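You operate a simulated robot arm through the tools that you are given. There is no shell and no other tool.

You are at the controls of a simulated robot arm. One attempt, no reset.

JOB
Switch the jig off, move its lamp to the PASS pocket, wipe the channel and set size M.
Fine: off first, then open the clamp; use the white pad on the cement crumbs and put it back. Set down upright: what you pick out. What is to be rubbed or washed off counts as gone when no trace of it is left.

It is judged by the outcome, as a careful person would: the job done as asked, and still so three seconds after it is handed in. It fails if anything else is knocked over, pushed out of place, dropped, spilled or broken.

ROBOT AND FRAMES
A 7-joint arm with a two-finger parallel gripper, fixed in place. Base frame: the origin is on the floor under the middle of its stand, x ahead of it, y to its left, z up; the work surface is at about z = 0.86. Lengths are in m, angles in degrees, forces in N, time in s.
With the tool pointing down near the work surface it reaches from about 0.24 to 0.68 m from the base axis. Its first joint turns from -66.0 to 66.0 degrees. Payload 2.4 kg.
Tool frame: the origin (TCP) lies between the finger pads and is the grasp point; the fingertips stand 0.03 m ahead of it; z points along the fingers, y is the line along which they close. The gripper opens to 0.094 m. The fingers are 0.028 m wide and 0.01 m thick; the gripper's body (0.05 by 0.096 m) begins 0.055 m behind the TCP.
Orientation is that of the tool frame in the base frame, as a unit quaternion [w, x, y, z]. With the fingers straight down and closing along the base's y, the tool's x points along the base's -x, its y along +y and its z along -z.

CONTROLS
- The arm moves only by the tool play_rows. Its argument "deltas" is a list of rows, each a list of 7 numbers: the shift along the tool's x, y, z in m, then the turn, a rotation vector about the tool's x, y, z in degrees, then the finger opening in m, from 0 to 0.094. In form: [[dx, dy, dz, wx, wy, wz, claw], ...]. A call has 1 to 20 rows; each row shifts and turns the commanded pose from where the row before left it, along the tool's axes as they then stand. Each row takes 0.2 s and may step no farther than 0.05 m and 8.6 degrees from the row before; otherwise, or with a gripper value out of range, the whole call is refused. A pose out of reach is approached as far as the arm can. The call stops where the force on the tool passes 70 N (or 10 N more than at its start, if that is more) or the arm is blocked; 0.2 s more then pass. The fingers move at their own pace (about 0.153 m/s each) and stop on an object; they squeeze with about 20 N. The grip force told is the motor's: it shows also when the fingers shut on nothing. Time passes only in rows, and 0.2 s behind the last, so rows that do not move let the fingers close. It gives the time, the measured TCP pose, the force on the tool (base axes), the opening and the grip force at its end, in the units of the frame above (readings bear some noise), with the torque about the TCP (base axes, N m) and any sound that the robot's microphone picked up, and new pictures: "pictures" is both (left out), scene, wrist or none.
- Cameras (640 x 400 px; columns grow to the right, rows downward): "scene" is fixed at [0.0409, 0.4795, 1.442]; the picture's right is [-0.69, -0.72, 0.00], its down [-0.43, 0.41, -0.80] and it looks along [0.58, -0.56, -0.60] (base axes); focal length 357 px, centre (320, 200). "wrist" rides on the gripper at [0.076, 0.014, -0.102] in the tool frame; the picture's right is [-0.18, 0.98, 0.00], its down [-0.75, -0.14, -0.64] and it looks along [-0.63, -0.12, 0.77] (tool axes); focal length 243 px, centre (320, 200). There is no depth. A picture from a camera that has moved, and an enlarged one, comes with that camera's place and axes in the base frame and with its lens.
- inspect(camera, box): a new picture of the part [left, top, right, bottom] of that camera's present view, enlarged. The clock stands still meanwhile.
- hand_in(): hands the job in; it is judged then, once.

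Nothing tells you positions but the pictures and the camera data. Unless the task says otherwise, let go and move clear before handing in.

The tools are called after "Emit:" by a JSON object that holds its "name" and its "arguments". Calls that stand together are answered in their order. play_rows: Moves the arm, as the interface text tells. Its arguments: {"type":"object","properties":{"deltas":{"type":"array"},"pictures":{"type":"string","enum":["both","scene","wrist","none"]}},"required":["deltas"]} The other tools are called the same way: inspect (camera, box) takes an enlarged picture of a part of a camera's view; hand_in () hands the job in.

At the start:

```text
clock: 0.0
tool_pos: [0.3403, 0.0644, 1.2106]
orientation: [0.0, 0.001, 1.0, 0.0]
contact_force: [0.6, -0.1, -0.1]
ft_torque: [-0.03, 0.01, -0.01]
width: 0.094
grip_force: 0.1
```

scene: 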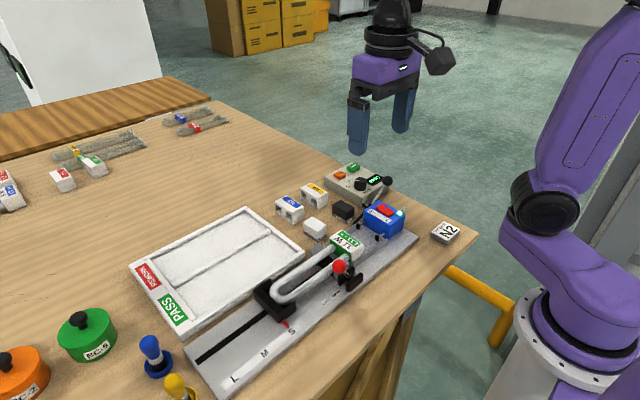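
wrist: 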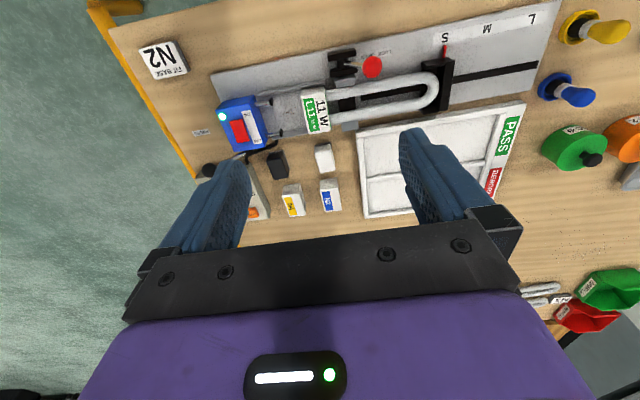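

I see a jig plate with a blue connector box (red rocker switch), a U-shaped lamp labelled 11 W, a sliding black stop with L/M/S marks, and a white tray with PASS/REWORK pockets. I'll take enlarged looks before moving.

Emit:
{"name": "inspect", "arguments": {"camera": "scene", "box": [320, 150, 480, 250]}}

Emit:
{"name": "inspect", "arguments": {"camera": "scene", "box": [180, 230, 420, 400]}}

Emit:
{"name": "inspect", "arguments": {"camera": "wrist", "box": [190, 20, 390, 145]}}

Emit:
{"name": "inspect", "arguments": {"camera": "wrist", "box": [360, 0, 560, 125]}}

Emit:
{"name": "inspect", "arguments": {"camera": "wrist", "box": [190, 110, 390, 235]}}

```text
4.00 times, centred on (400, 200) of scene
camera zoom: at [0.0409, 0.4795, 1.442], right [-0.69, -0.72, 0.0], down [-0.43, 0.41, -0.8], along [0.58, -0.56, -0.6], focal length 1427 px, centre (0, 200)
```

zoom: 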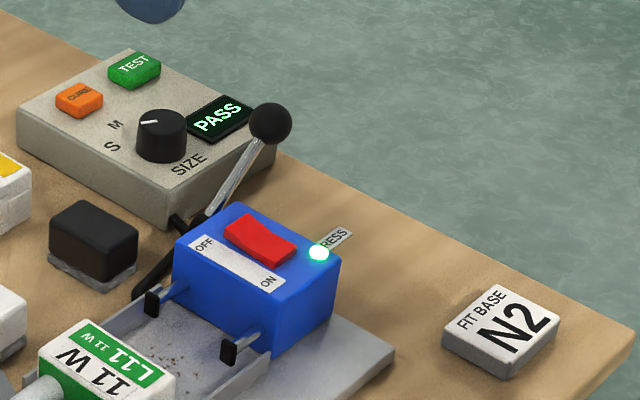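

```text
2.35 times, centred on (300, 315) of scene
camera zoom: at [0.0409, 0.4795, 1.442], right [-0.69, -0.72, 0.0], down [-0.43, 0.41, -0.8], along [0.58, -0.56, -0.6], focal length 840 px, centre (367, -71)
```

zoom: 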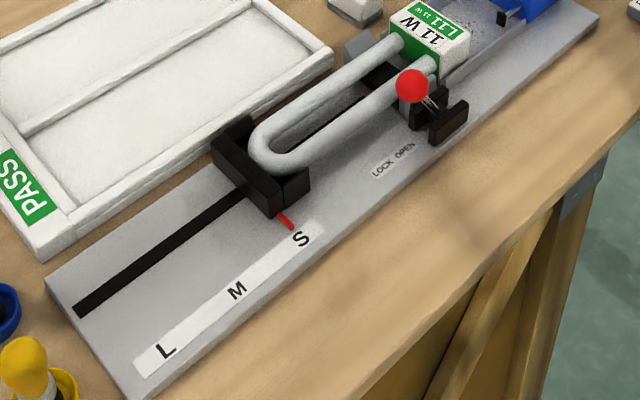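

```text
3.20 times, centred on (290, 82) of wrist
camera zoom: at [0.2632, 0.079, 1.3136], right [0.18, 0.98, 0.0], down [0.75, -0.14, 0.64], along [0.63, -0.12, -0.77], focal length 776 px, centre (416, 576)
```

zoom: 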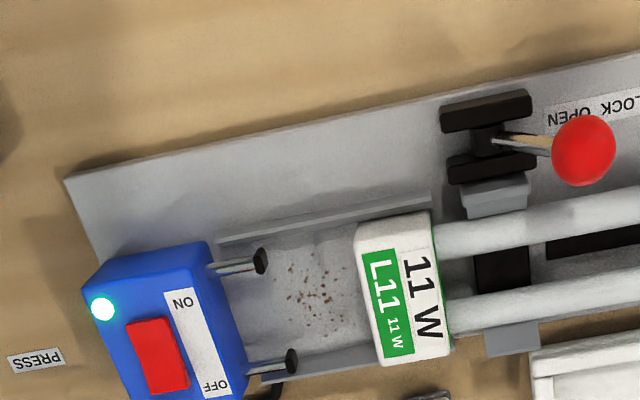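

```text
3.20 times, centred on (460, 62) of wrist
camera zoom: at [0.2632, 0.079, 1.3136], right [0.18, 0.98, 0.0], down [0.75, -0.14, 0.64], along [0.63, -0.12, -0.77], focal length 776 px, centre (-128, 640)
```

zoom: 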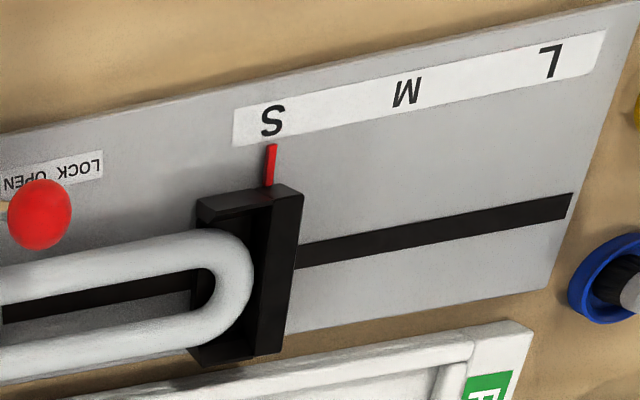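

```text
3.20 times, centred on (290, 172) of wrist
camera zoom: at [0.2632, 0.079, 1.3136], right [0.18, 0.98, 0.0], down [0.75, -0.14, 0.64], along [0.63, -0.12, -0.77], focal length 776 px, centre (416, 288)
```

zoom: 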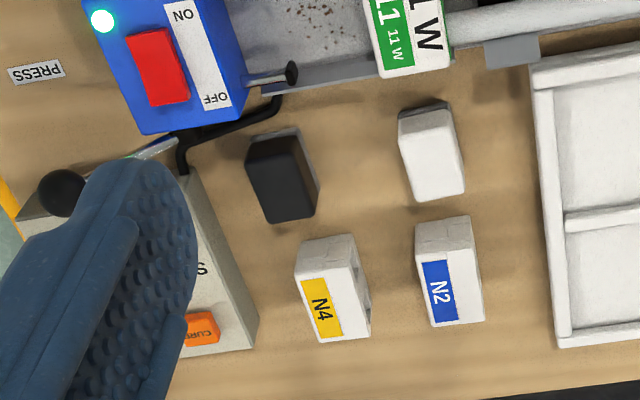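

Emit:
{"name": "inspect", "arguments": {"camera": "scene", "box": [322, 155, 402, 205]}}

Emit:
{"name": "inspect", "arguments": {"camera": "scene", "box": [320, 225, 400, 275]}}

Emit:
{"name": "inspect", "arguments": {"camera": "scene", "box": [350, 190, 430, 240]}}

Emit:
{"name": "inspect", "arguments": {"camera": "scene", "box": [250, 240, 346, 300]}}

Emit:
{"name": "inspect", "arguments": {"camera": "scene", "box": [270, 175, 366, 235]}}

Emit:
{"name": "inspect", "arguments": {"camera": "wrist", "box": [300, 30, 396, 90]}}

Emit:
{"name": "inspect", "arguments": {"camera": "scene", "box": [0, 100, 240, 250]}}

Emit:
{"name": "inspect", "arguments": {"camera": "scene", "box": [120, 200, 312, 320]}}

```text
8.00 times, centred on (362, 180) of scene
camera zoom: at [0.0409, 0.4795, 1.442], right [-0.69, -0.72, 0.0], down [-0.43, 0.41, -0.8], along [0.58, -0.56, -0.6], focal length 2855 px, centre (-16, 360)
```

zoom: 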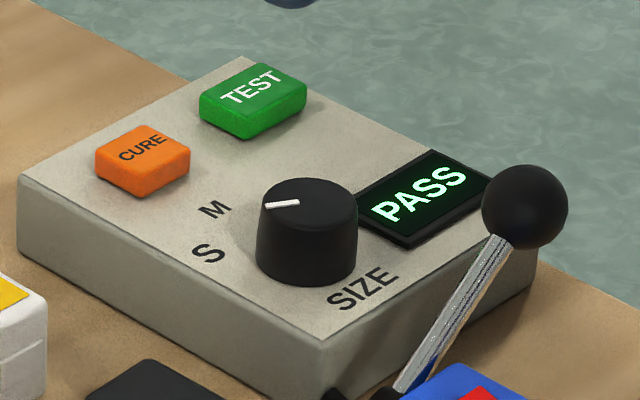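

```text
8.00 times, centred on (360, 250) of scene
camera zoom: at [0.0409, 0.4795, 1.442], right [-0.69, -0.72, 0.0], down [-0.43, 0.41, -0.8], along [0.58, -0.56, -0.6], focal length 2855 px, centre (0, -200)
```

zoom: 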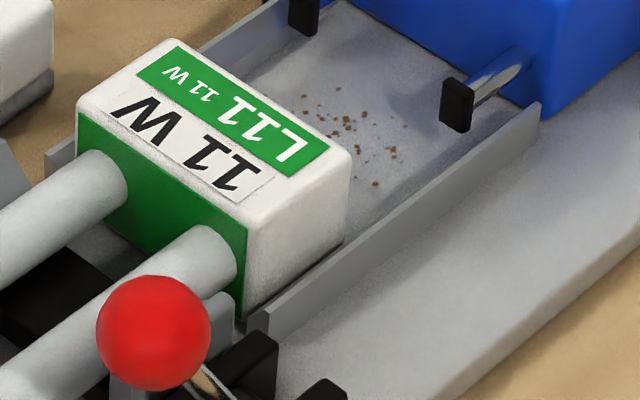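

```text
8.00 times, centred on (390, 215) of scene
camera zoom: at [0.0409, 0.4795, 1.442], right [-0.69, -0.72, 0.0], down [-0.43, 0.41, -0.8], along [0.58, -0.56, -0.6], focal length 2855 px, centre (-240, 80)
```

zoom: 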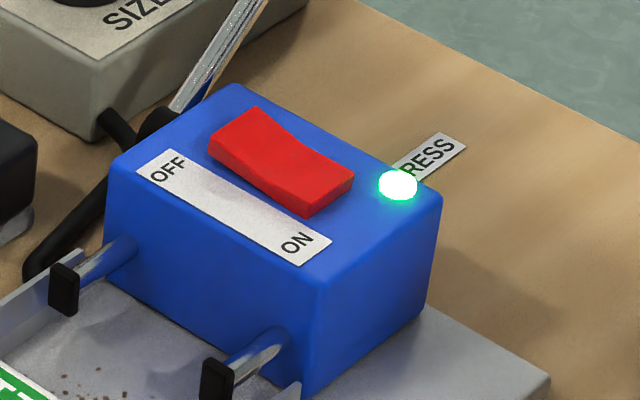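

```text
6.67 times, centred on (298, 270) of scene
camera zoom: at [0.0409, 0.4795, 1.442], right [-0.69, -0.72, 0.0], down [-0.43, 0.41, -0.8], along [0.58, -0.56, -0.6], focal length 2379 px, centre (467, -267)
```

zoom: 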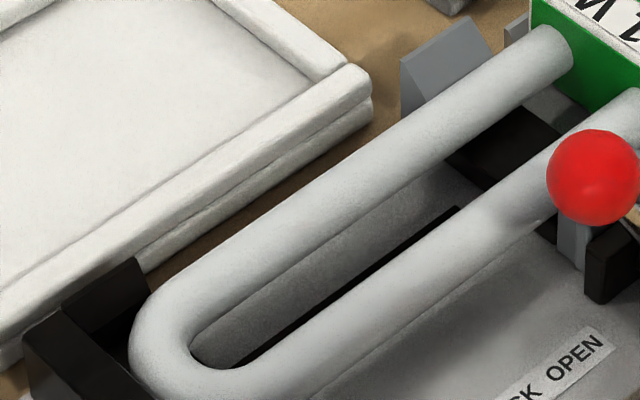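

```text
6.67 times, centred on (318, 205) of scene
camera zoom: at [0.0409, 0.4795, 1.442], right [-0.69, -0.72, 0.0], down [-0.43, 0.41, -0.8], along [0.58, -0.56, -0.6], focal length 2379 px, centre (333, 167)
```

zoom: 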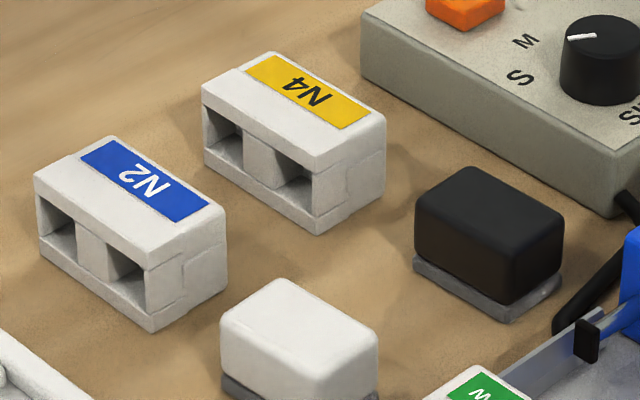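

```text
6.67 times, centred on (348, 60) of wrist
camera zoom: at [0.2632, 0.079, 1.3136], right [0.18, 0.98, 0.0], down [0.75, -0.14, 0.64], along [0.63, -0.12, -0.77], focal length 1618 px, centre (133, 1133)
```

zoom: 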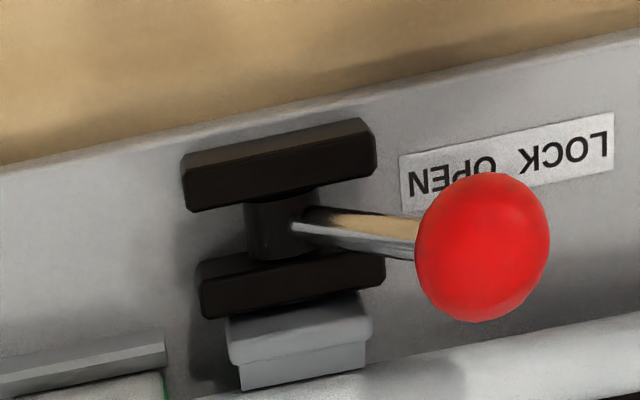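

```text
2.67 times, centred on (120, 175) of scene
camera zoom: at [0.0409, 0.4795, 1.442], right [-0.69, -0.72, 0.0], down [-0.43, 0.41, -0.8], along [0.58, -0.56, -0.6], focal length 952 px, centre (853, 267)
```

zoom: 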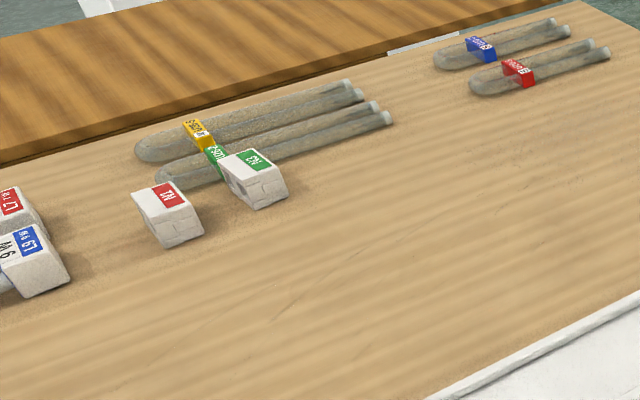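

```text
3.33 times, centred on (216, 260) of scene
camera zoom: at [0.0409, 0.4795, 1.442], right [-0.69, -0.72, 0.0], down [-0.43, 0.41, -0.8], along [0.58, -0.56, -0.6], focal length 1189 px, centre (667, 0)
```

zoom: 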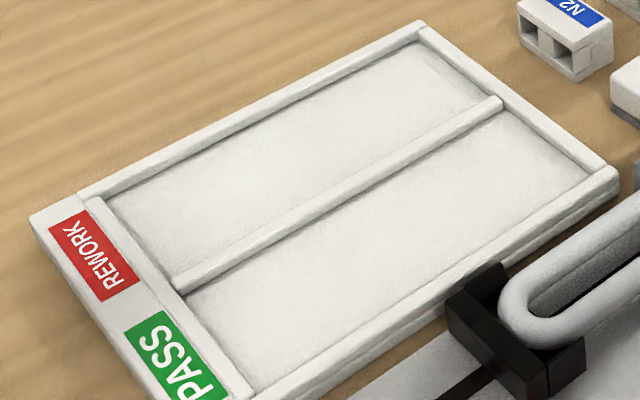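

I take the jig to lie along base y (plate x≈0.33–0.46, y≈−0.12–0.41), with the blue box and red rocker at about (0.41, −0.09), the clamp lever at (0.35, 0.10), and the stop near y≈0.25. I'll move the wrist camera closer, well above everything, to get better views before touching anything.

Emit:
{"name": "play_rows", "arguments": {"deltas": [[0.0151, 0.009, 0.033, 0, 0, 0, 0.094], [0.0151, 0.009, 0.033, 0, 0, 0, 0.094], [0.0151, 0.009, 0.033, 0, 0, 0, 0.094], [0.0151, 0.009, 0.032, 0, 0, 0, 0.094], [0, 0, 0, 0, 0, 0, 0.094]], "pictures": "wrist"}}

```text
clock: 1.2
tool_pos: [0.2768, 0.1018, 1.0787]
orientation: [0.0, 0.001, 1.0, 0.001]
contact_force: [-0.3, 0.6, -0.3]
ft_torque: [0.04, 0.01, 0.01]
width: 0.0938
grip_force: 0.0
camera wrist: at [0.2028, 0.1153, 1.1826], right [0.18, 0.98, 0.0], down [0.75, -0.14, 0.64], along [0.63, -0.12, -0.77], focal length 243 px, centre (320, 200)
```

wrist: 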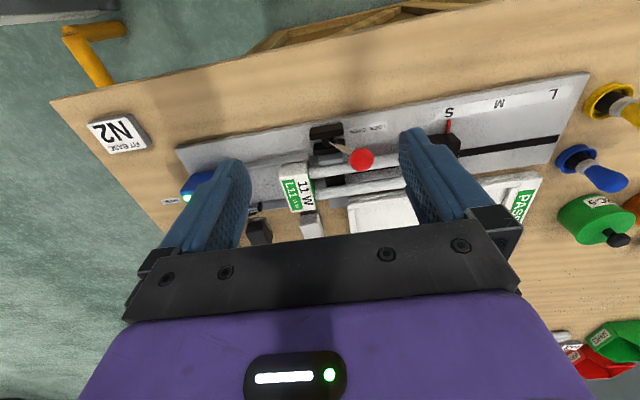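

Emit:
{"name": "inspect", "arguments": {"camera": "wrist", "box": [260, 110, 420, 210]}}

Emit:
{"name": "inspect", "arguments": {"camera": "wrist", "box": [300, 115, 380, 165]}}

Emit:
{"name": "inspect", "arguments": {"camera": "wrist", "box": [300, 150, 396, 210]}}

Emit:
{"name": "inspect", "arguments": {"camera": "scene", "box": [320, 240, 400, 290]}}

```text
4.00 times, centred on (340, 160) of wrist
camera zoom: at [0.2028, 0.1153, 1.1826], right [0.18, 0.98, 0.0], down [0.75, -0.14, 0.64], along [0.63, -0.12, -0.77], focal length 970 px, centre (240, 360)
```

zoom: 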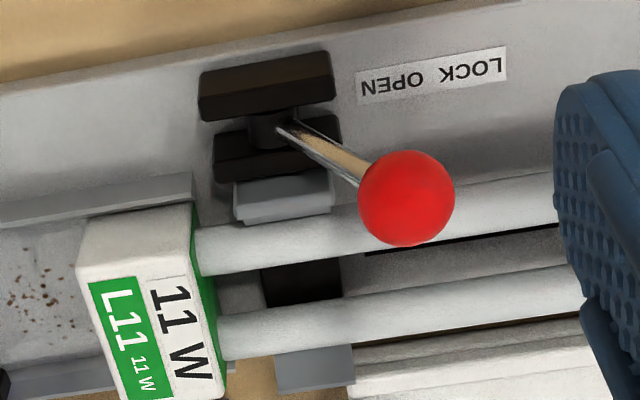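

```text
8.00 times, centred on (340, 140) of wrist
camera zoom: at [0.2028, 0.1153, 1.1826], right [0.18, 0.98, 0.0], down [0.75, -0.14, 0.64], along [0.63, -0.12, -0.77], focal length 1941 px, centre (160, 680)
```

zoom: 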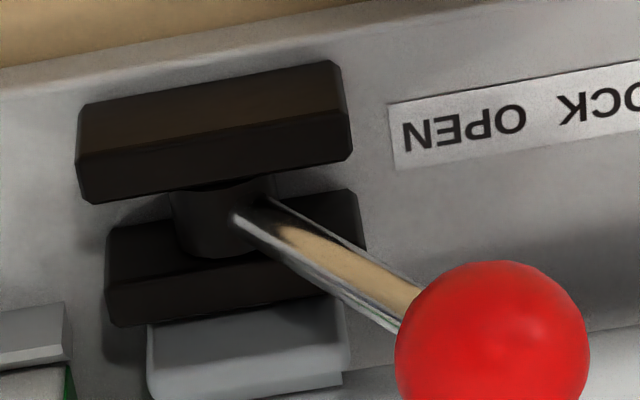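

```text
6.67 times, centred on (348, 180) of wrist
camera zoom: at [0.2028, 0.1153, 1.1826], right [0.18, 0.98, 0.0], down [0.75, -0.14, 0.64], along [0.63, -0.12, -0.77], focal length 1618 px, centre (133, 333)
```

zoom: 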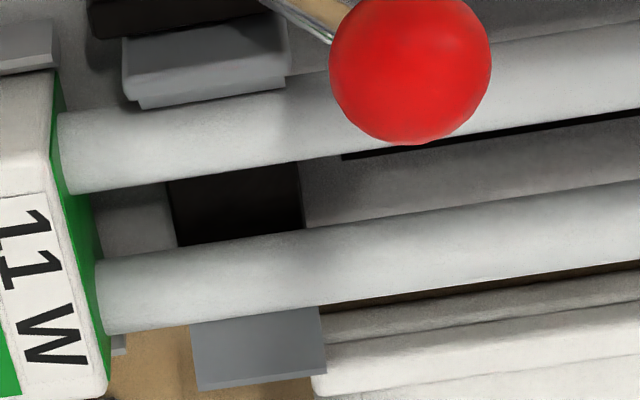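

```text
8.00 times, centred on (360, 265) of scene
camera zoom: at [0.0409, 0.4795, 1.442], right [-0.69, -0.72, 0.0], down [-0.43, 0.41, -0.8], along [0.58, -0.56, -0.6], focal length 2855 px, centre (0, -320)
```

zoom: 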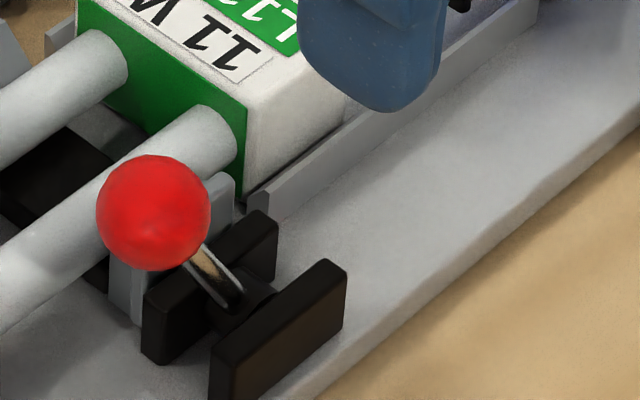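

The red-ball clamp lever leans toward +y (LOCK side), with its pivot near (0.351, 0.10, 0.885), so OPEN is toward −y. I'll first go above the blue box with the fingers closed, to switch the rocker off.

Emit:
{"name": "play_rows", "arguments": {"deltas": [[-0.0255, -0.0315, 0.0065, 0, 0, 0, 0.06], [-0.0255, -0.0315, 0.0065, 0, 0, 0, 0.03], [-0.0255, -0.0315, 0.0065, 0, 0, 0, 0.0], [-0.0255, -0.0315, 0.0065, 0, 0, 0, 0.0], [-0.0255, -0.0315, 0.0065, 0, 0, 0, 0.0], [-0.0255, -0.0315, 0.0065, 0, 0, 0, 0.0], [0, 0, 0, 0, 0, 0, 0.0]]}}

Emit:
{"name": "inspect", "arguments": {"camera": "wrist", "box": [240, 80, 400, 180]}}

Emit:
{"name": "inspect", "arguments": {"camera": "scene", "box": [340, 140, 440, 240]}}

```text
clock: 2.8
tool_pos: [0.4331, -0.0875, 1.04]
orientation: [-0.001, 0.0, 1.0, 0.0]
contact_force: [0.2, 0.4, 0.2]
ft_torque: [-0.02, -0.02, 0.0]
width: 0.0002
grip_force: 19.8
camera wrist: at [0.3562, -0.074, 1.1439], right [0.18, 0.98, 0.0], down [0.75, -0.14, 0.64], along [0.63, -0.12, -0.77], focal length 243 px, centre (320, 200)
```

scene: 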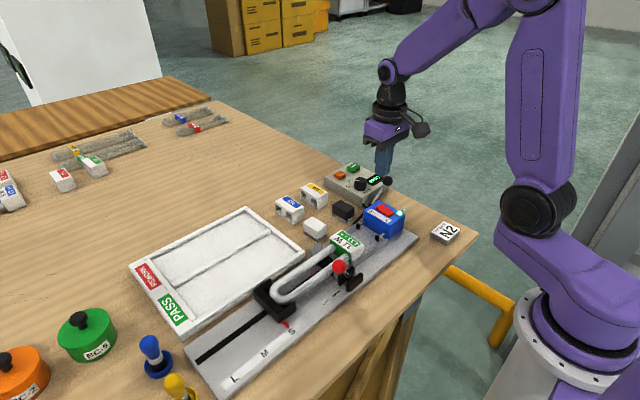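
wrist: 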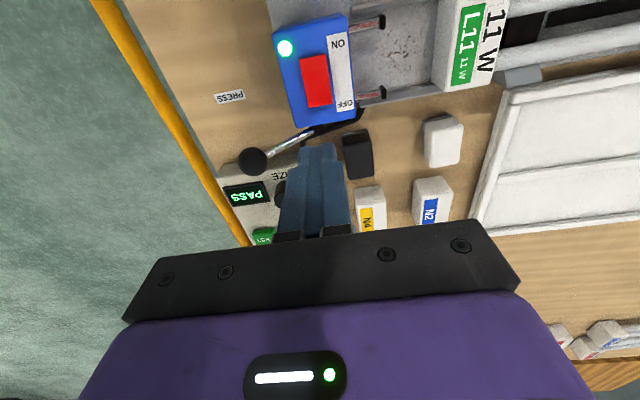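

```text
4.00 times, centred on (320, 130) of wrist
camera zoom: at [0.3562, -0.074, 1.1439], right [0.18, 0.98, 0.0], down [0.75, -0.14, 0.64], along [0.63, -0.12, -0.77], focal length 970 px, centre (320, 480)
```

zoom: 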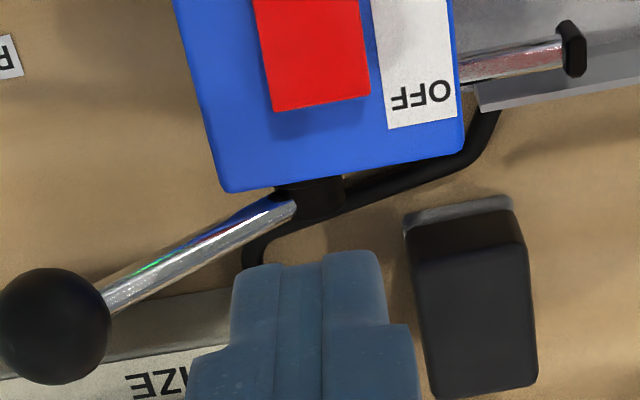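

```text
4.00 times, centred on (390, 190) of scene
camera zoom: at [0.041, 0.4795, 1.442], right [-0.69, -0.72, 0.0], down [-0.43, 0.41, -0.8], along [0.58, -0.56, -0.6], focal length 1427 px, centre (40, 240)
```

zoom: 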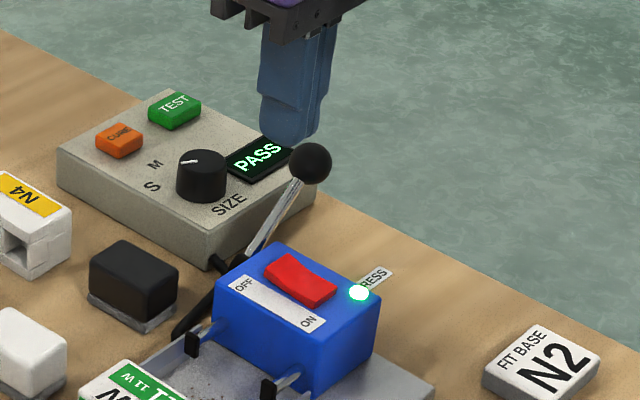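

The rocker's OFF end is at about (0.430, −0.088, 0.92), right under the closed fingertips. I'll lower gently onto it.

Emit:
{"name": "play_rows", "arguments": {"deltas": [[0, 0, 0.035, 0, 0, 0, 0], [0, 0, 0.035, 0, 0, 0, 0], [0, 0, 0.01, 0, 0, 0, 0], [0, 0, 0.004, 0, 0, 0, 0], [0, 0, 0.003, 0, 0, 0, 0], [0, 0, 0.003, 0, 0, 0, 0]], "pictures": "scene"}}

Emit:
{"name": "inspect", "arguments": {"camera": "scene", "box": [350, 160, 430, 240]}}

```text
clock: 4.2
tool_pos: [0.4331, -0.0873, 0.9549]
orientation: [0.002, 0.0, 1.0, 0.0]
contact_force: [-2.6, -0.4, 10.2]
ft_torque: [0.02, 0.23, 0.0]
width: 0.0
grip_force: 20.4
stopped in row 6: the force on the tool passed its limit at 82 N (the readings are from after the stop); the commanded pose is now the measured one
```

scene: 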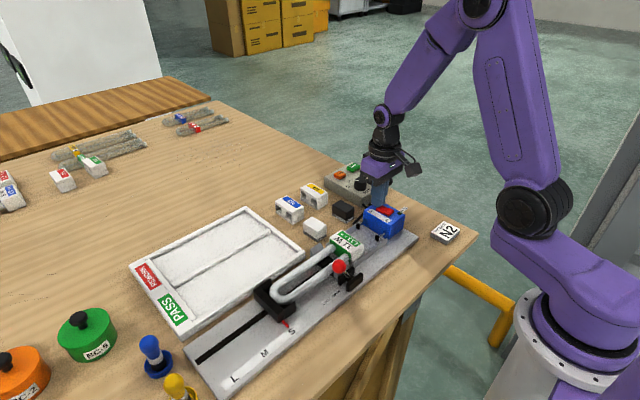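

```text
5.00 times, centred on (390, 200) of scene
camera zoom: at [0.0407, 0.4796, 1.442], right [-0.69, -0.72, 0.0], down [-0.43, 0.41, -0.8], along [0.58, -0.56, -0.6], focal length 1784 px, centre (-30, 200)
```

zoom: 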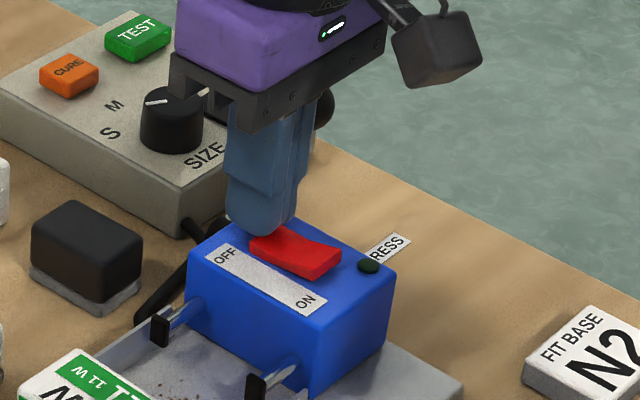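

The LED went dark and the rocker tilted to OFF, so the jig is off. Next I'll lift and move over to the +y side of the red clamp-lever ball.

Emit:
{"name": "play_rows", "arguments": {"deltas": [[0, 0, -0.035, 0, 0, 0, 0], [0, 0, -0.04, 0, 0, 0, 0], [0.012, 0.0375, 0, 0, 0, 0, 0], [0.012, 0.0375, 0, 0, 0, 0, 0], [0.012, 0.0375, 0, 0, 0, 0, 0], [0.012, 0.0375, 0, 0, 0, 0, 0], [0.012, 0.0375, 0, 0, 0, 0, 0], [0.012, 0.0375, 0, 0, 0, 0, 0], [0.012, 0.0375, 0, 0, 0, 0, 0], [0, 0, 0, 0, 0, 0, 0]]}}

Emit:
{"name": "inspect", "arguments": {"camera": "scene", "box": [340, 160, 440, 240]}}

Emit:
{"name": "inspect", "arguments": {"camera": "scene", "box": [300, 220, 400, 300]}}

```text
clock: 6.4
tool_pos: [0.3493, 0.1749, 1.0307]
orientation: [0.002, 0.0, 1.0, -0.002]
contact_force: [0.9, -0.5, -0.1]
ft_torque: [0.0, 0.0, 0.03]
width: 0.0
grip_force: 19.7
camera wrist: at [0.2723, 0.1885, 1.1327], right [0.18, 0.98, 0.0], down [0.75, -0.14, 0.64], along [0.63, -0.12, -0.76], focal length 243 px, centre (320, 200)
```

scene: 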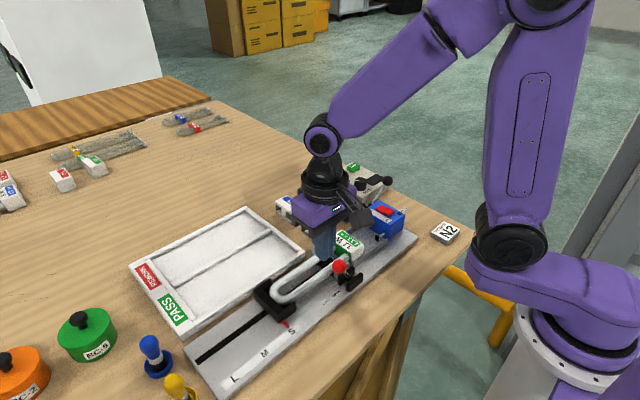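
wrist: 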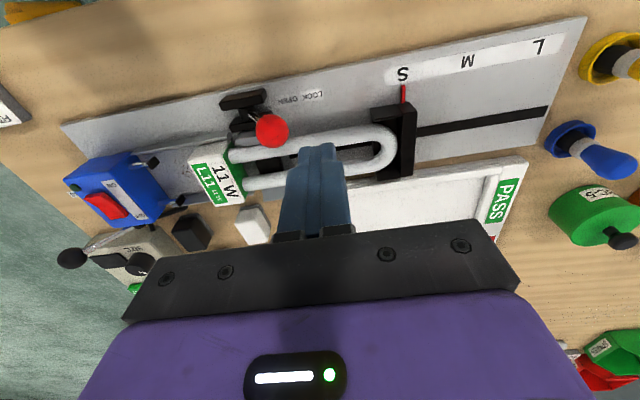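

```text
5.00 times, centred on (390, 200) of scene
camera zoom: at [0.0409, 0.4796, 1.442], right [-0.69, -0.72, 0.0], down [-0.43, 0.41, -0.8], along [0.58, -0.56, -0.6], focal length 1784 px, centre (-30, 200)
```

zoom: 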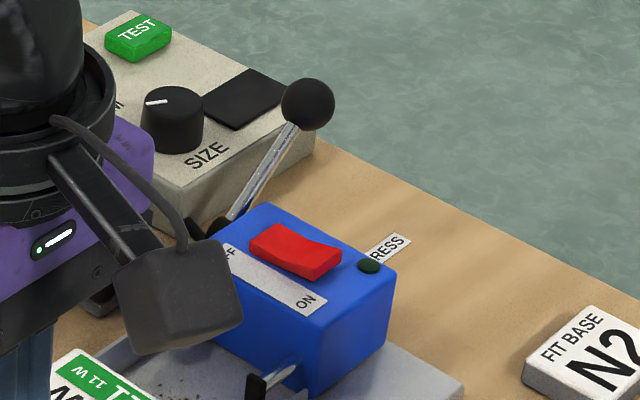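

```text
5.00 times, centred on (350, 260) of scene
camera zoom: at [0.0409, 0.4796, 1.442], right [-0.69, -0.72, 0.0], down [-0.43, 0.41, -0.8], along [0.58, -0.56, -0.6], focal length 1784 px, centre (170, -100)
```

zoom: 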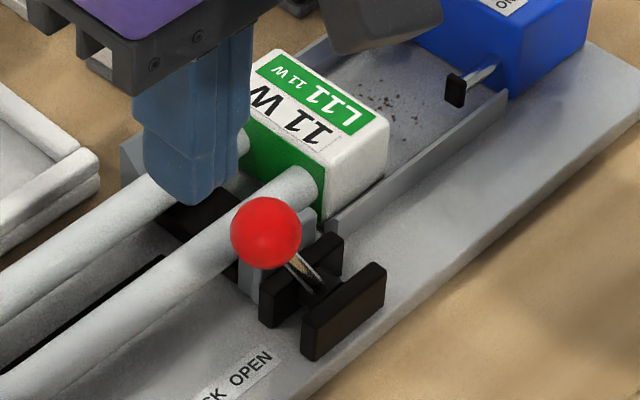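

The console display went dark too, confirming the power is off. Now I'll lower the closed fingers beside the red ball on its +y side and sweep the lever toward OPEN (−y).

Emit:
{"name": "play_rows", "arguments": {"deltas": [[0, 0, 0.04, 0, 0, 0, 0], [0, 0, 0.035, 0, 0, 0, 0], [0, -0.01, 0, 0, 0, 0, 0], [0, -0.01, 0, 0, 0, 0, 0], [0, -0.01, 0, 0, 0, 0, 0], [0, -0.01, 0, 0, 0, 0, 0], [0, -0.01, 0, 0, 0, 0, 0], [0, -0.01, 0, 0, 0, 0, 0]]}}

Emit:
{"name": "inspect", "arguments": {"camera": "scene", "box": [300, 220, 400, 300]}}

```text
clock: 7.6
tool_pos: [0.3529, 0.1551, 0.9566]
orientation: [0.008, -0.004, 1.0, 0.004]
contact_force: [-1.3, 6.3, 9.2]
ft_torque: [-0.14, 0.01, -0.07]
width: 0.0003
grip_force: 20.0
stopped in row 6: the force on the tool passed its limit at 81 N (the readings are from after the stop); the commanded pose is now the measured one
camera wrist: at [0.2729, 0.1659, 1.0592], right [0.18, 0.98, 0.01], down [0.74, -0.14, 0.65], along [0.64, -0.11, -0.76], focal length 243 px, centre (320, 200)
```

scene: 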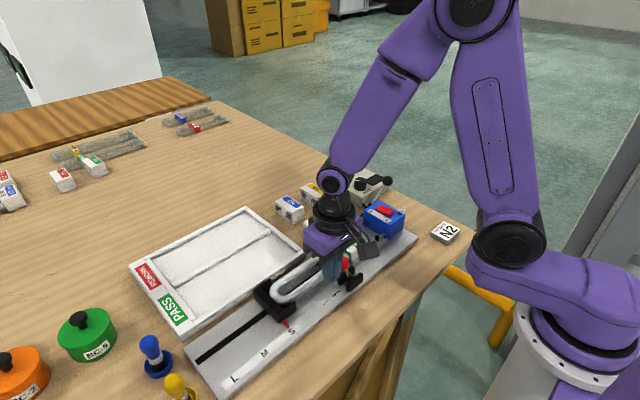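
wrist: 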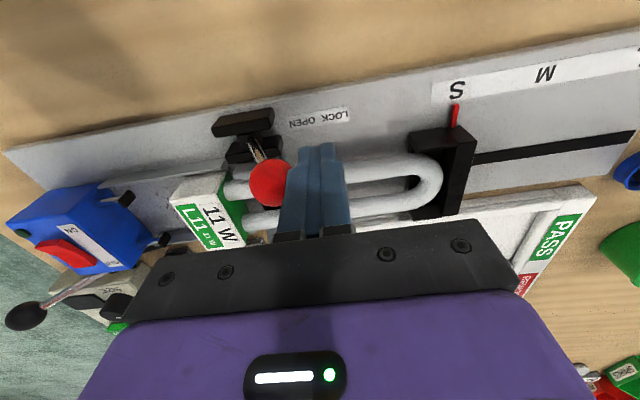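

```text
5.00 times, centred on (350, 260) of scene
camera zoom: at [0.0408, 0.4797, 1.442], right [-0.69, -0.72, 0.0], down [-0.43, 0.41, -0.8], along [0.58, -0.56, -0.6], focal length 1784 px, centre (170, -100)
```

zoom: 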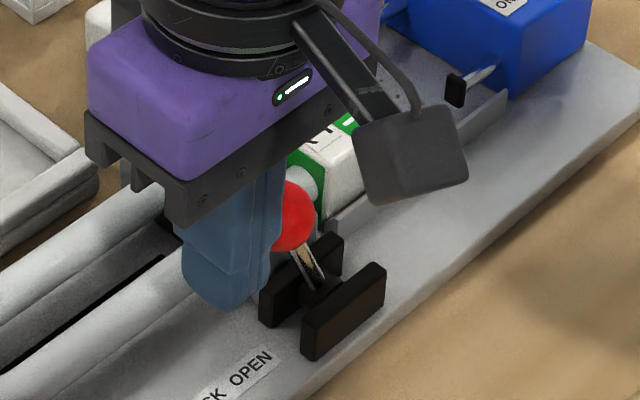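

The push met strong resistance and stopped, though the ball appears to have shifted slightly toward −y. I'll continue the push much more slowly.

Emit:
{"name": "play_rows", "arguments": {"deltas": [[0, -0.003, 0, 0, 0, 0, 0], [0, -0.003, 0, 0, 0, 0, 0], [0, -0.003, 0, 0, 0, 0, 0], [0, -0.003, 0, 0, 0, 0, 0], [0, -0.003, 0, 0, 0, 0, 0], [0, -0.003, 0, 0, 0, 0, 0]]}}

Emit:
{"name": "inspect", "arguments": {"camera": "scene", "box": [300, 220, 400, 300]}}

Emit:
{"name": "inspect", "arguments": {"camera": "wrist", "box": [190, 90, 350, 210]}}

```text
clock: 9.0
tool_pos: [0.3513, 0.1348, 0.9574]
orientation: [0.006, -0.003, 1.0, 0.004]
contact_force: [0.7, 0.5, 0.5]
ft_torque: [-0.01, 0.01, 0.03]
width: 0.0001
grip_force: 20.4
camera wrist: at [0.2728, 0.1469, 1.0591], right [0.18, 0.98, 0.01], down [0.75, -0.14, 0.65], along [0.64, -0.11, -0.76], focal length 243 px, centre (320, 200)
```

scene: 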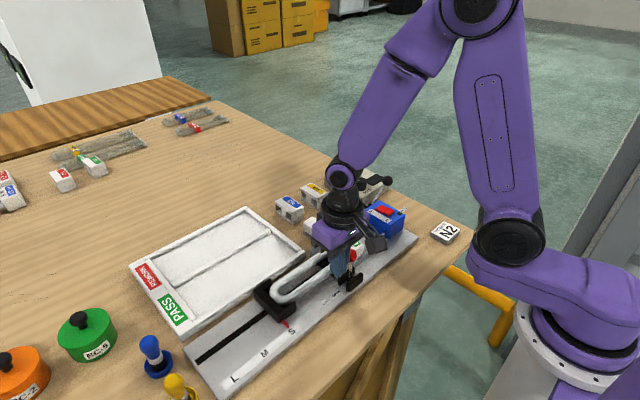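
wrist: 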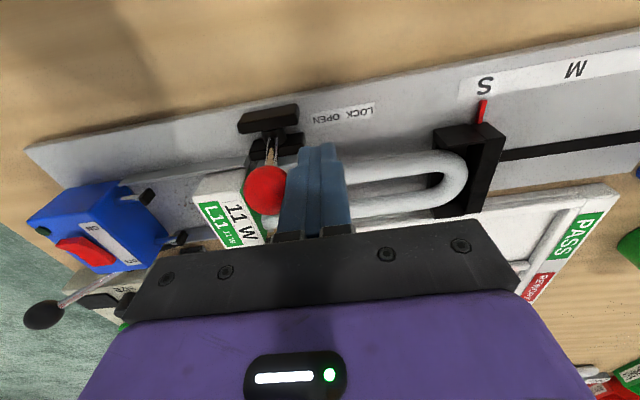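

```text
5.00 times, centred on (350, 260) of scene
camera zoom: at [0.0409, 0.4795, 1.442], right [-0.69, -0.72, 0.0], down [-0.43, 0.41, -0.8], along [0.58, -0.56, -0.6], focal length 1784 px, centre (170, -100)
```

zoom: 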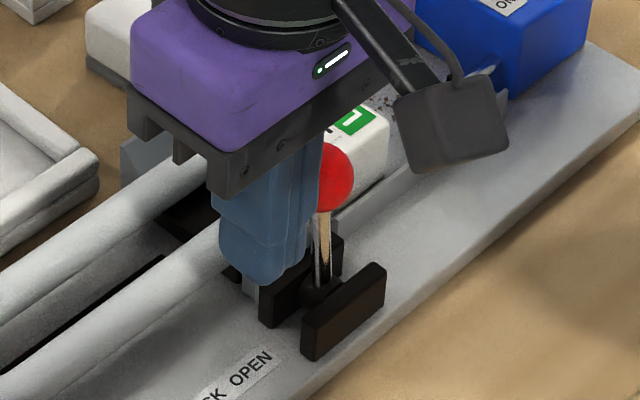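

```text
3.33 times, centred on (270, 150) of wrist
camera zoom: at [0.2728, 0.1469, 1.0591], right [0.18, 0.98, 0.01], down [0.75, -0.14, 0.65], along [0.64, -0.11, -0.76], focal length 809 px, centre (487, 367)
```

zoom: 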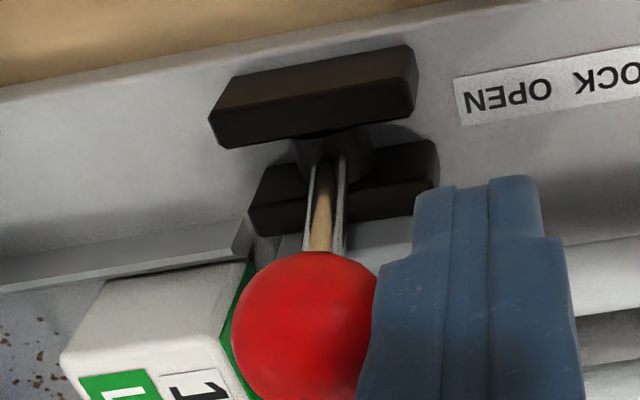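

The lever is moving now and stands nearly upright. I'll keep pushing it toward −y in small steps.

Emit:
{"name": "play_rows", "arguments": {"deltas": [[0, -0.004, 0, 0, 0, 0, 0], [0, -0.004, 0, 0, 0, 0, 0], [0, -0.004, 0, 0, 0, 0, 0], [0, -0.004, 0, 0, 0, 0, 0], [0, -0.004, 0, 0, 0, 0, 0], [0, -0.004, 0, 0, 0, 0, 0], [0, -0.004, 0, 0, 0, 0, 0], [0, -0.004, 0, 0, 0, 0, 0], [0, -0.004, 0, 0, 0, 0, 0], [0, -0.004, 0, 0, 0, 0, 0]]}}

Emit:
{"name": "inspect", "arguments": {"camera": "scene", "box": [300, 220, 400, 300]}}

Emit:
{"name": "inspect", "arguments": {"camera": "wrist", "box": [190, 90, 350, 210]}}

```text
clock: 11.2
tool_pos: [0.3513, 0.094, 0.9567]
orientation: [0.007, -0.003, 1.0, 0.004]
contact_force: [-0.5, 0.6, 0.1]
ft_torque: [0.0, 0.0, 0.02]
width: 0.0
grip_force: 20.0
camera wrist: at [0.2733, 0.1069, 1.0585], right [0.18, 0.98, 0.01], down [0.75, -0.14, 0.65], along [0.64, -0.11, -0.76], focal length 243 px, centre (320, 200)
```

scene: 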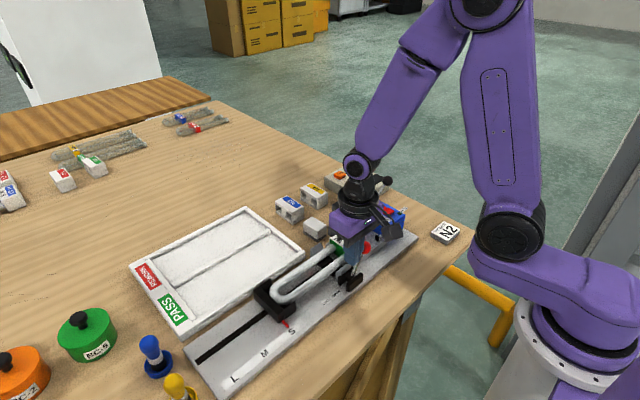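
wrist: 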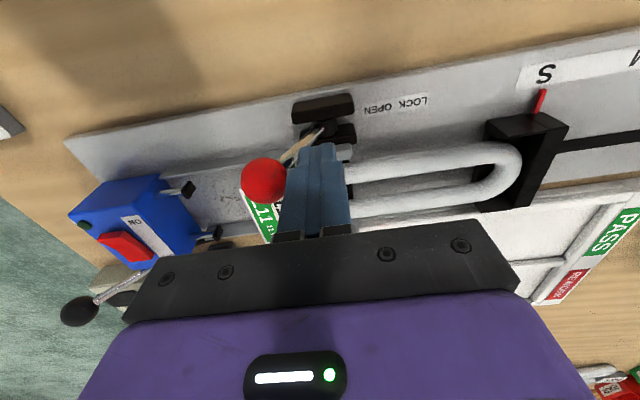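

```text
5.00 times, centred on (350, 260) of scene
camera zoom: at [0.0409, 0.4795, 1.442], right [-0.69, -0.72, 0.0], down [-0.43, 0.41, -0.8], along [0.58, -0.56, -0.6], focal length 1784 px, centre (170, -100)
```

zoom: 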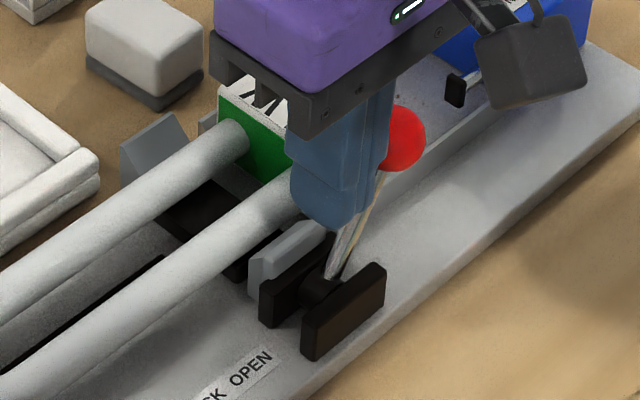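

```text
3.33 times, centred on (270, 150) of wrist
camera zoom: at [0.2733, 0.1069, 1.0585], right [0.18, 0.98, 0.01], down [0.75, -0.14, 0.65], along [0.64, -0.11, -0.76], focal length 809 px, centre (487, 367)
```

zoom: 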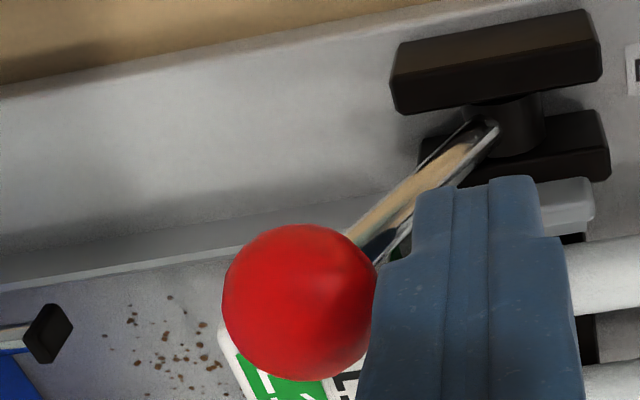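

The jaw is backing away from the tube as the lever crosses over. I'll continue gently to its end stop.

Emit:
{"name": "play_rows", "arguments": {"deltas": [[0, -0.003, 0, 0, 0, 0, 0], [0, -0.003, 0, 0, 0, 0, 0], [0, -0.003, 0, 0, 0, 0, 0], [0, -0.003, 0, 0, 0, 0, 0], [0, -0.003, 0, 0, 0, 0, 0], [0, -0.003, 0, 0, 0, 0, 0]]}}

Emit:
{"name": "inspect", "arguments": {"camera": "scene", "box": [300, 220, 400, 300]}}

Emit:
{"name": "inspect", "arguments": {"camera": "wrist", "box": [190, 90, 350, 210]}}

```text
clock: 12.6
tool_pos: [0.3504, 0.087, 0.9576]
orientation: [0.009, -0.012, 1.0, 0.006]
contact_force: [-6.3, 19.3, 16.1]
ft_torque: [0.49, 0.27, -0.1]
width: 0.0
grip_force: 20.8
stopped in row 6: the force on the tool passed its limit at 72 N (the readings are from after the stop); the commanded pose is now the measured one
camera wrist: at [0.2725, 0.0978, 1.0591], right [0.16, 0.99, 0.02], down [0.74, -0.13, 0.66], along [0.65, -0.09, -0.76], focal length 243 px, centre (320, 200)
```

scene: 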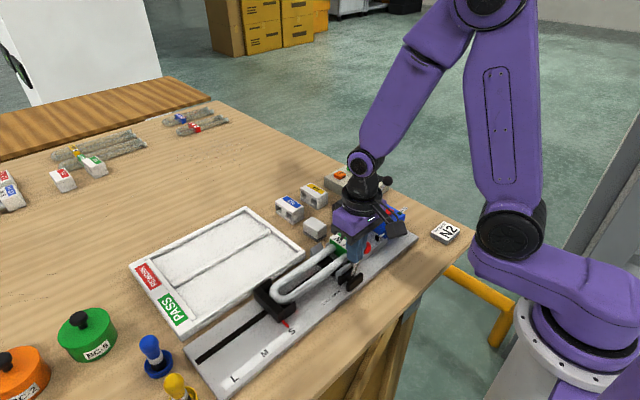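
wrist: 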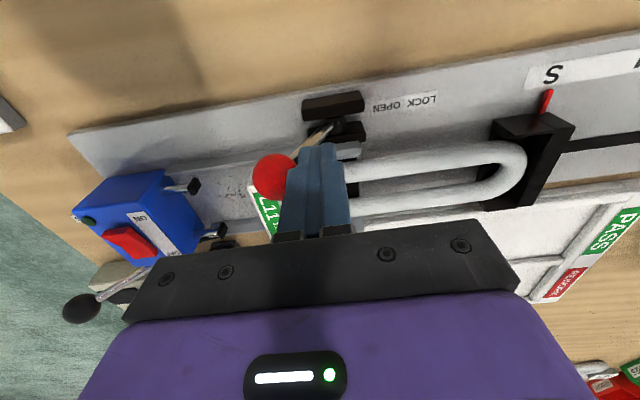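

```text
5.00 times, centred on (350, 260) of scene
camera zoom: at [0.0406, 0.48, 1.4419], right [-0.69, -0.72, 0.0], down [-0.43, 0.41, -0.8], along [0.58, -0.56, -0.6], focal length 1784 px, centre (170, -100)
```

zoom: 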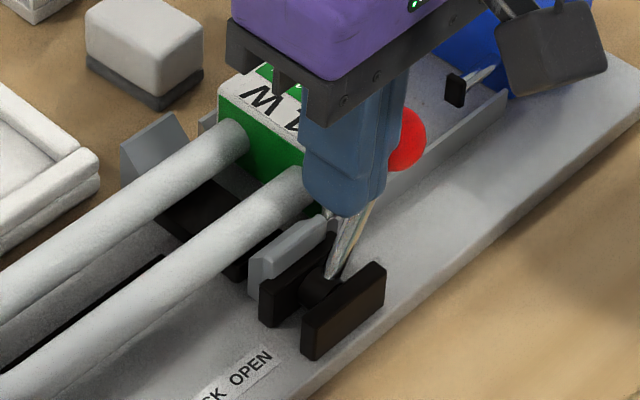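

```text
3.33 times, centred on (270, 150) of wrist
camera zoom: at [0.2725, 0.0978, 1.0591], right [0.16, 0.99, 0.02], down [0.74, -0.13, 0.66], along [0.65, -0.09, -0.76], focal length 809 px, centre (487, 367)
```

zoom: 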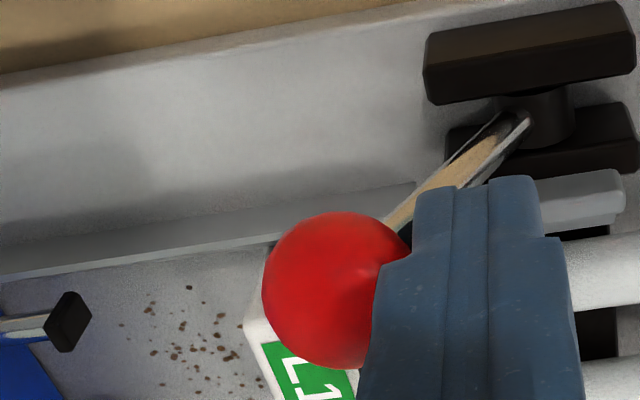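

The lever has hit its end stop on the OPEN side and the jaw is clear of the tube. I'll back off, rise, and turn the gripper 90° above the lamp tubes so the fingers close along x.

Emit:
{"name": "play_rows", "arguments": {"deltas": [[0, 0.015, 0, 0, 0, 0, 0], [0, 0.008, -0.03, 0, 0, 0, 0], [0, 0, -0.045, 0.69, 1.03, 1.38, 0], [-0.027, 0.018, 0, 0, 0, 0, 0.04], [-0.027, 0.018, 0, 0, 0, 0, 0.075], [0, 0, 0, 0, 0, -8.2, 0.075], [0, 0, 0, 0, 0, -8.2, 0.075], [0, 0, 0, 0, 0, -8.2, 0.075], [0, 0, 0, 0, 0, -8.2, 0.075], [0, 0, 0, 0, 0, -8.2, 0.075], [0, 0, 0, 0, 0, -8.2, 0.075], [0, 0, 0, 0, 0, -8.2, 0.075], [0, 0, 0, 0, 0, -8.2, 0.075], [0, 0, 0, 0, 0, -8.2, 0.075], [0, 0, 0, 0, 0, -8.2, 0.075], [0, 0, 0, 0, 0, -8.0, 0.075], [0, 0, 0, 0, 0, 0, 0.075]]}}

Emit:
{"name": "inspect", "arguments": {"camera": "scene", "box": [250, 210, 410, 310]}}

Emit:
{"name": "inspect", "arguments": {"camera": "wrist", "box": [220, 60, 420, 200]}}

```text
clock: 16.2
tool_pos: [0.4042, 0.1428, 1.0316]
orientation: [0.0, -0.706, 0.708, 0.0]
contact_force: [-0.5, -0.1, 0.5]
ft_torque: [0.0, -0.03, 0.02]
width: 0.0751
grip_force: 0.0
camera wrist: at [0.389, 0.0658, 1.1352], right [-0.98, 0.19, 0.0], down [0.14, 0.75, 0.64], along [0.12, 0.63, -0.77], focal length 243 px, centre (320, 200)
```

scene: 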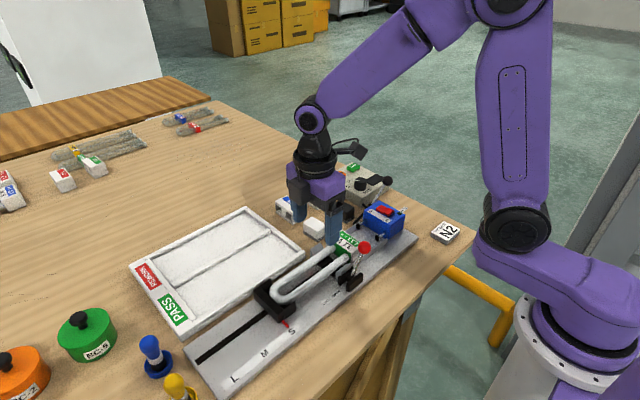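
wrist: 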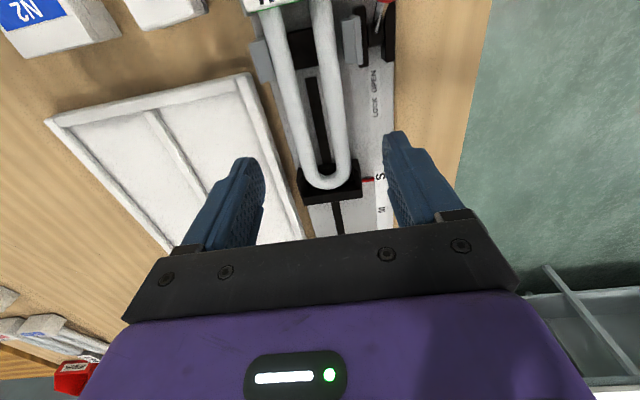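

```text
4.00 times, centred on (330, 260) of scene
camera zoom: at [0.0409, 0.4795, 1.442], right [-0.69, -0.72, 0.0], down [-0.43, 0.41, -0.8], along [0.58, -0.56, -0.6], focal length 1427 px, centre (280, -40)
```

zoom: 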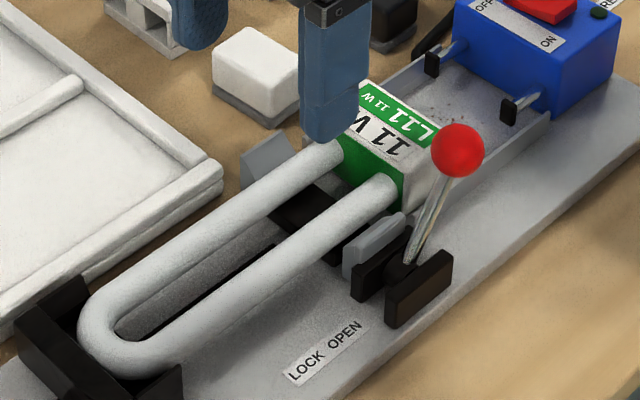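

```text
2.86 times, centred on (320, 130) of wrist
camera zoom: at [0.389, 0.0658, 1.1352], right [-0.98, 0.19, 0.0], down [0.14, 0.75, 0.64], along [0.12, 0.63, -0.77], focal length 693 px, centre (320, 400)
```

zoom: 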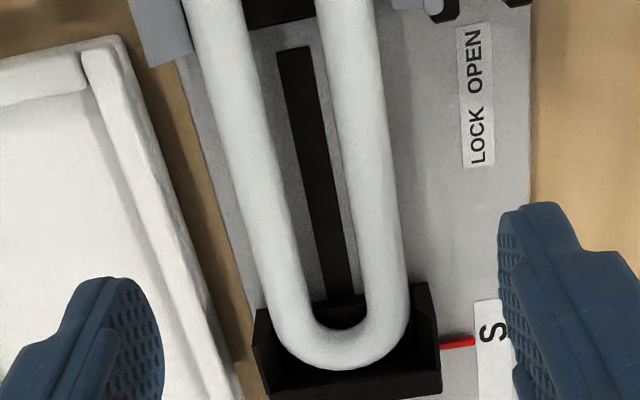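

The clamp is clearly open and the gripper now straddles the tubes (closing along x). I'll lower partway to just above lamp height to check centring.

Emit:
{"name": "play_rows", "arguments": {"deltas": [[0, -0.003, 0.035, 0, 0, 0, 0.075], [0, 0, 0.035, 0, 0, 0, 0.075], [0, 0, 0, 0, 0, 0, 0.075]]}}

Emit:
{"name": "inspect", "arguments": {"camera": "wrist", "box": [220, 100, 420, 225]}}

Emit:
{"name": "inspect", "arguments": {"camera": "scene", "box": [260, 210, 380, 310]}}

```text
clock: 17.0
tool_pos: [0.4069, 0.1424, 0.9613]
orientation: [0.0, -0.705, 0.709, 0.0]
contact_force: [0.7, -1.0, -0.9]
ft_torque: [-0.02, 0.0, -0.03]
width: 0.0751
grip_force: 0.1
camera wrist: at [0.3919, 0.0654, 1.0645], right [-0.98, 0.19, 0.0], down [0.15, 0.75, 0.64], along [0.12, 0.63, -0.77], focal length 243 px, centre (320, 200)
```

scene: 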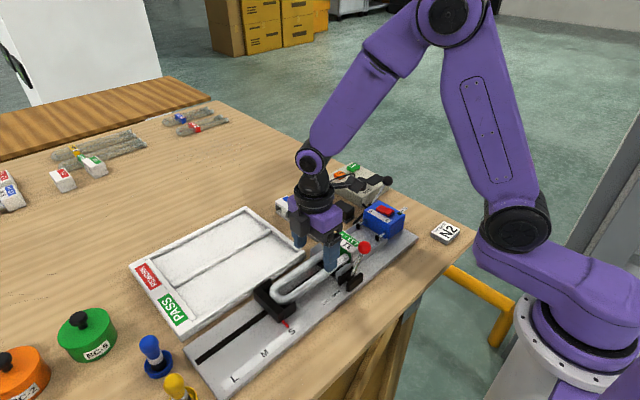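
wrist: 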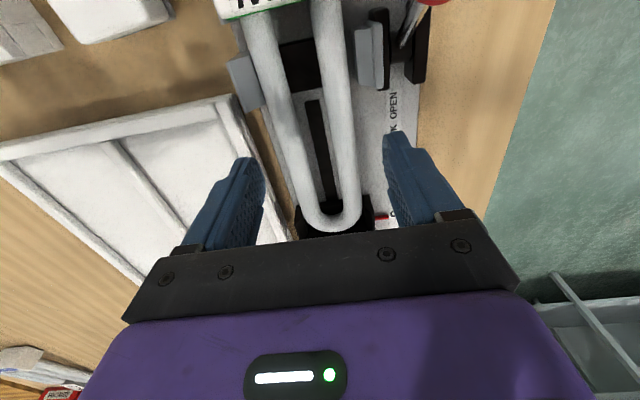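

```text
3.20 times, centred on (320, 162) of wrist
camera zoom: at [0.3919, 0.0654, 1.0645], right [-0.98, 0.19, 0.0], down [0.15, 0.75, 0.64], along [0.12, 0.63, -0.77], focal length 776 px, centre (320, 320)
```

zoom: 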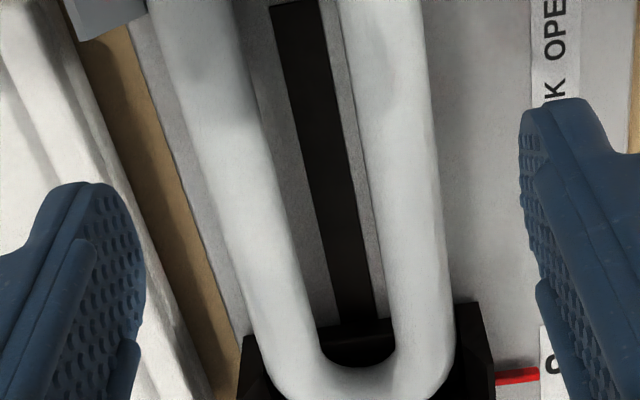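

```text
4.00 times, centred on (320, 260) of scene
camera zoom: at [0.041, 0.4795, 1.442], right [-0.69, -0.72, 0.0], down [-0.43, 0.41, -0.8], along [0.58, -0.56, -0.6], focal length 1427 px, centre (320, -40)
```

zoom: 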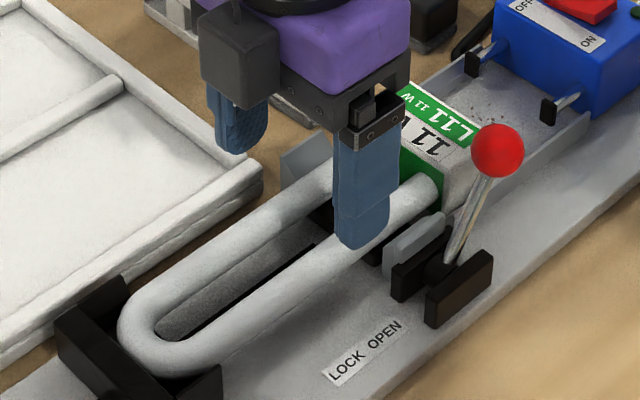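

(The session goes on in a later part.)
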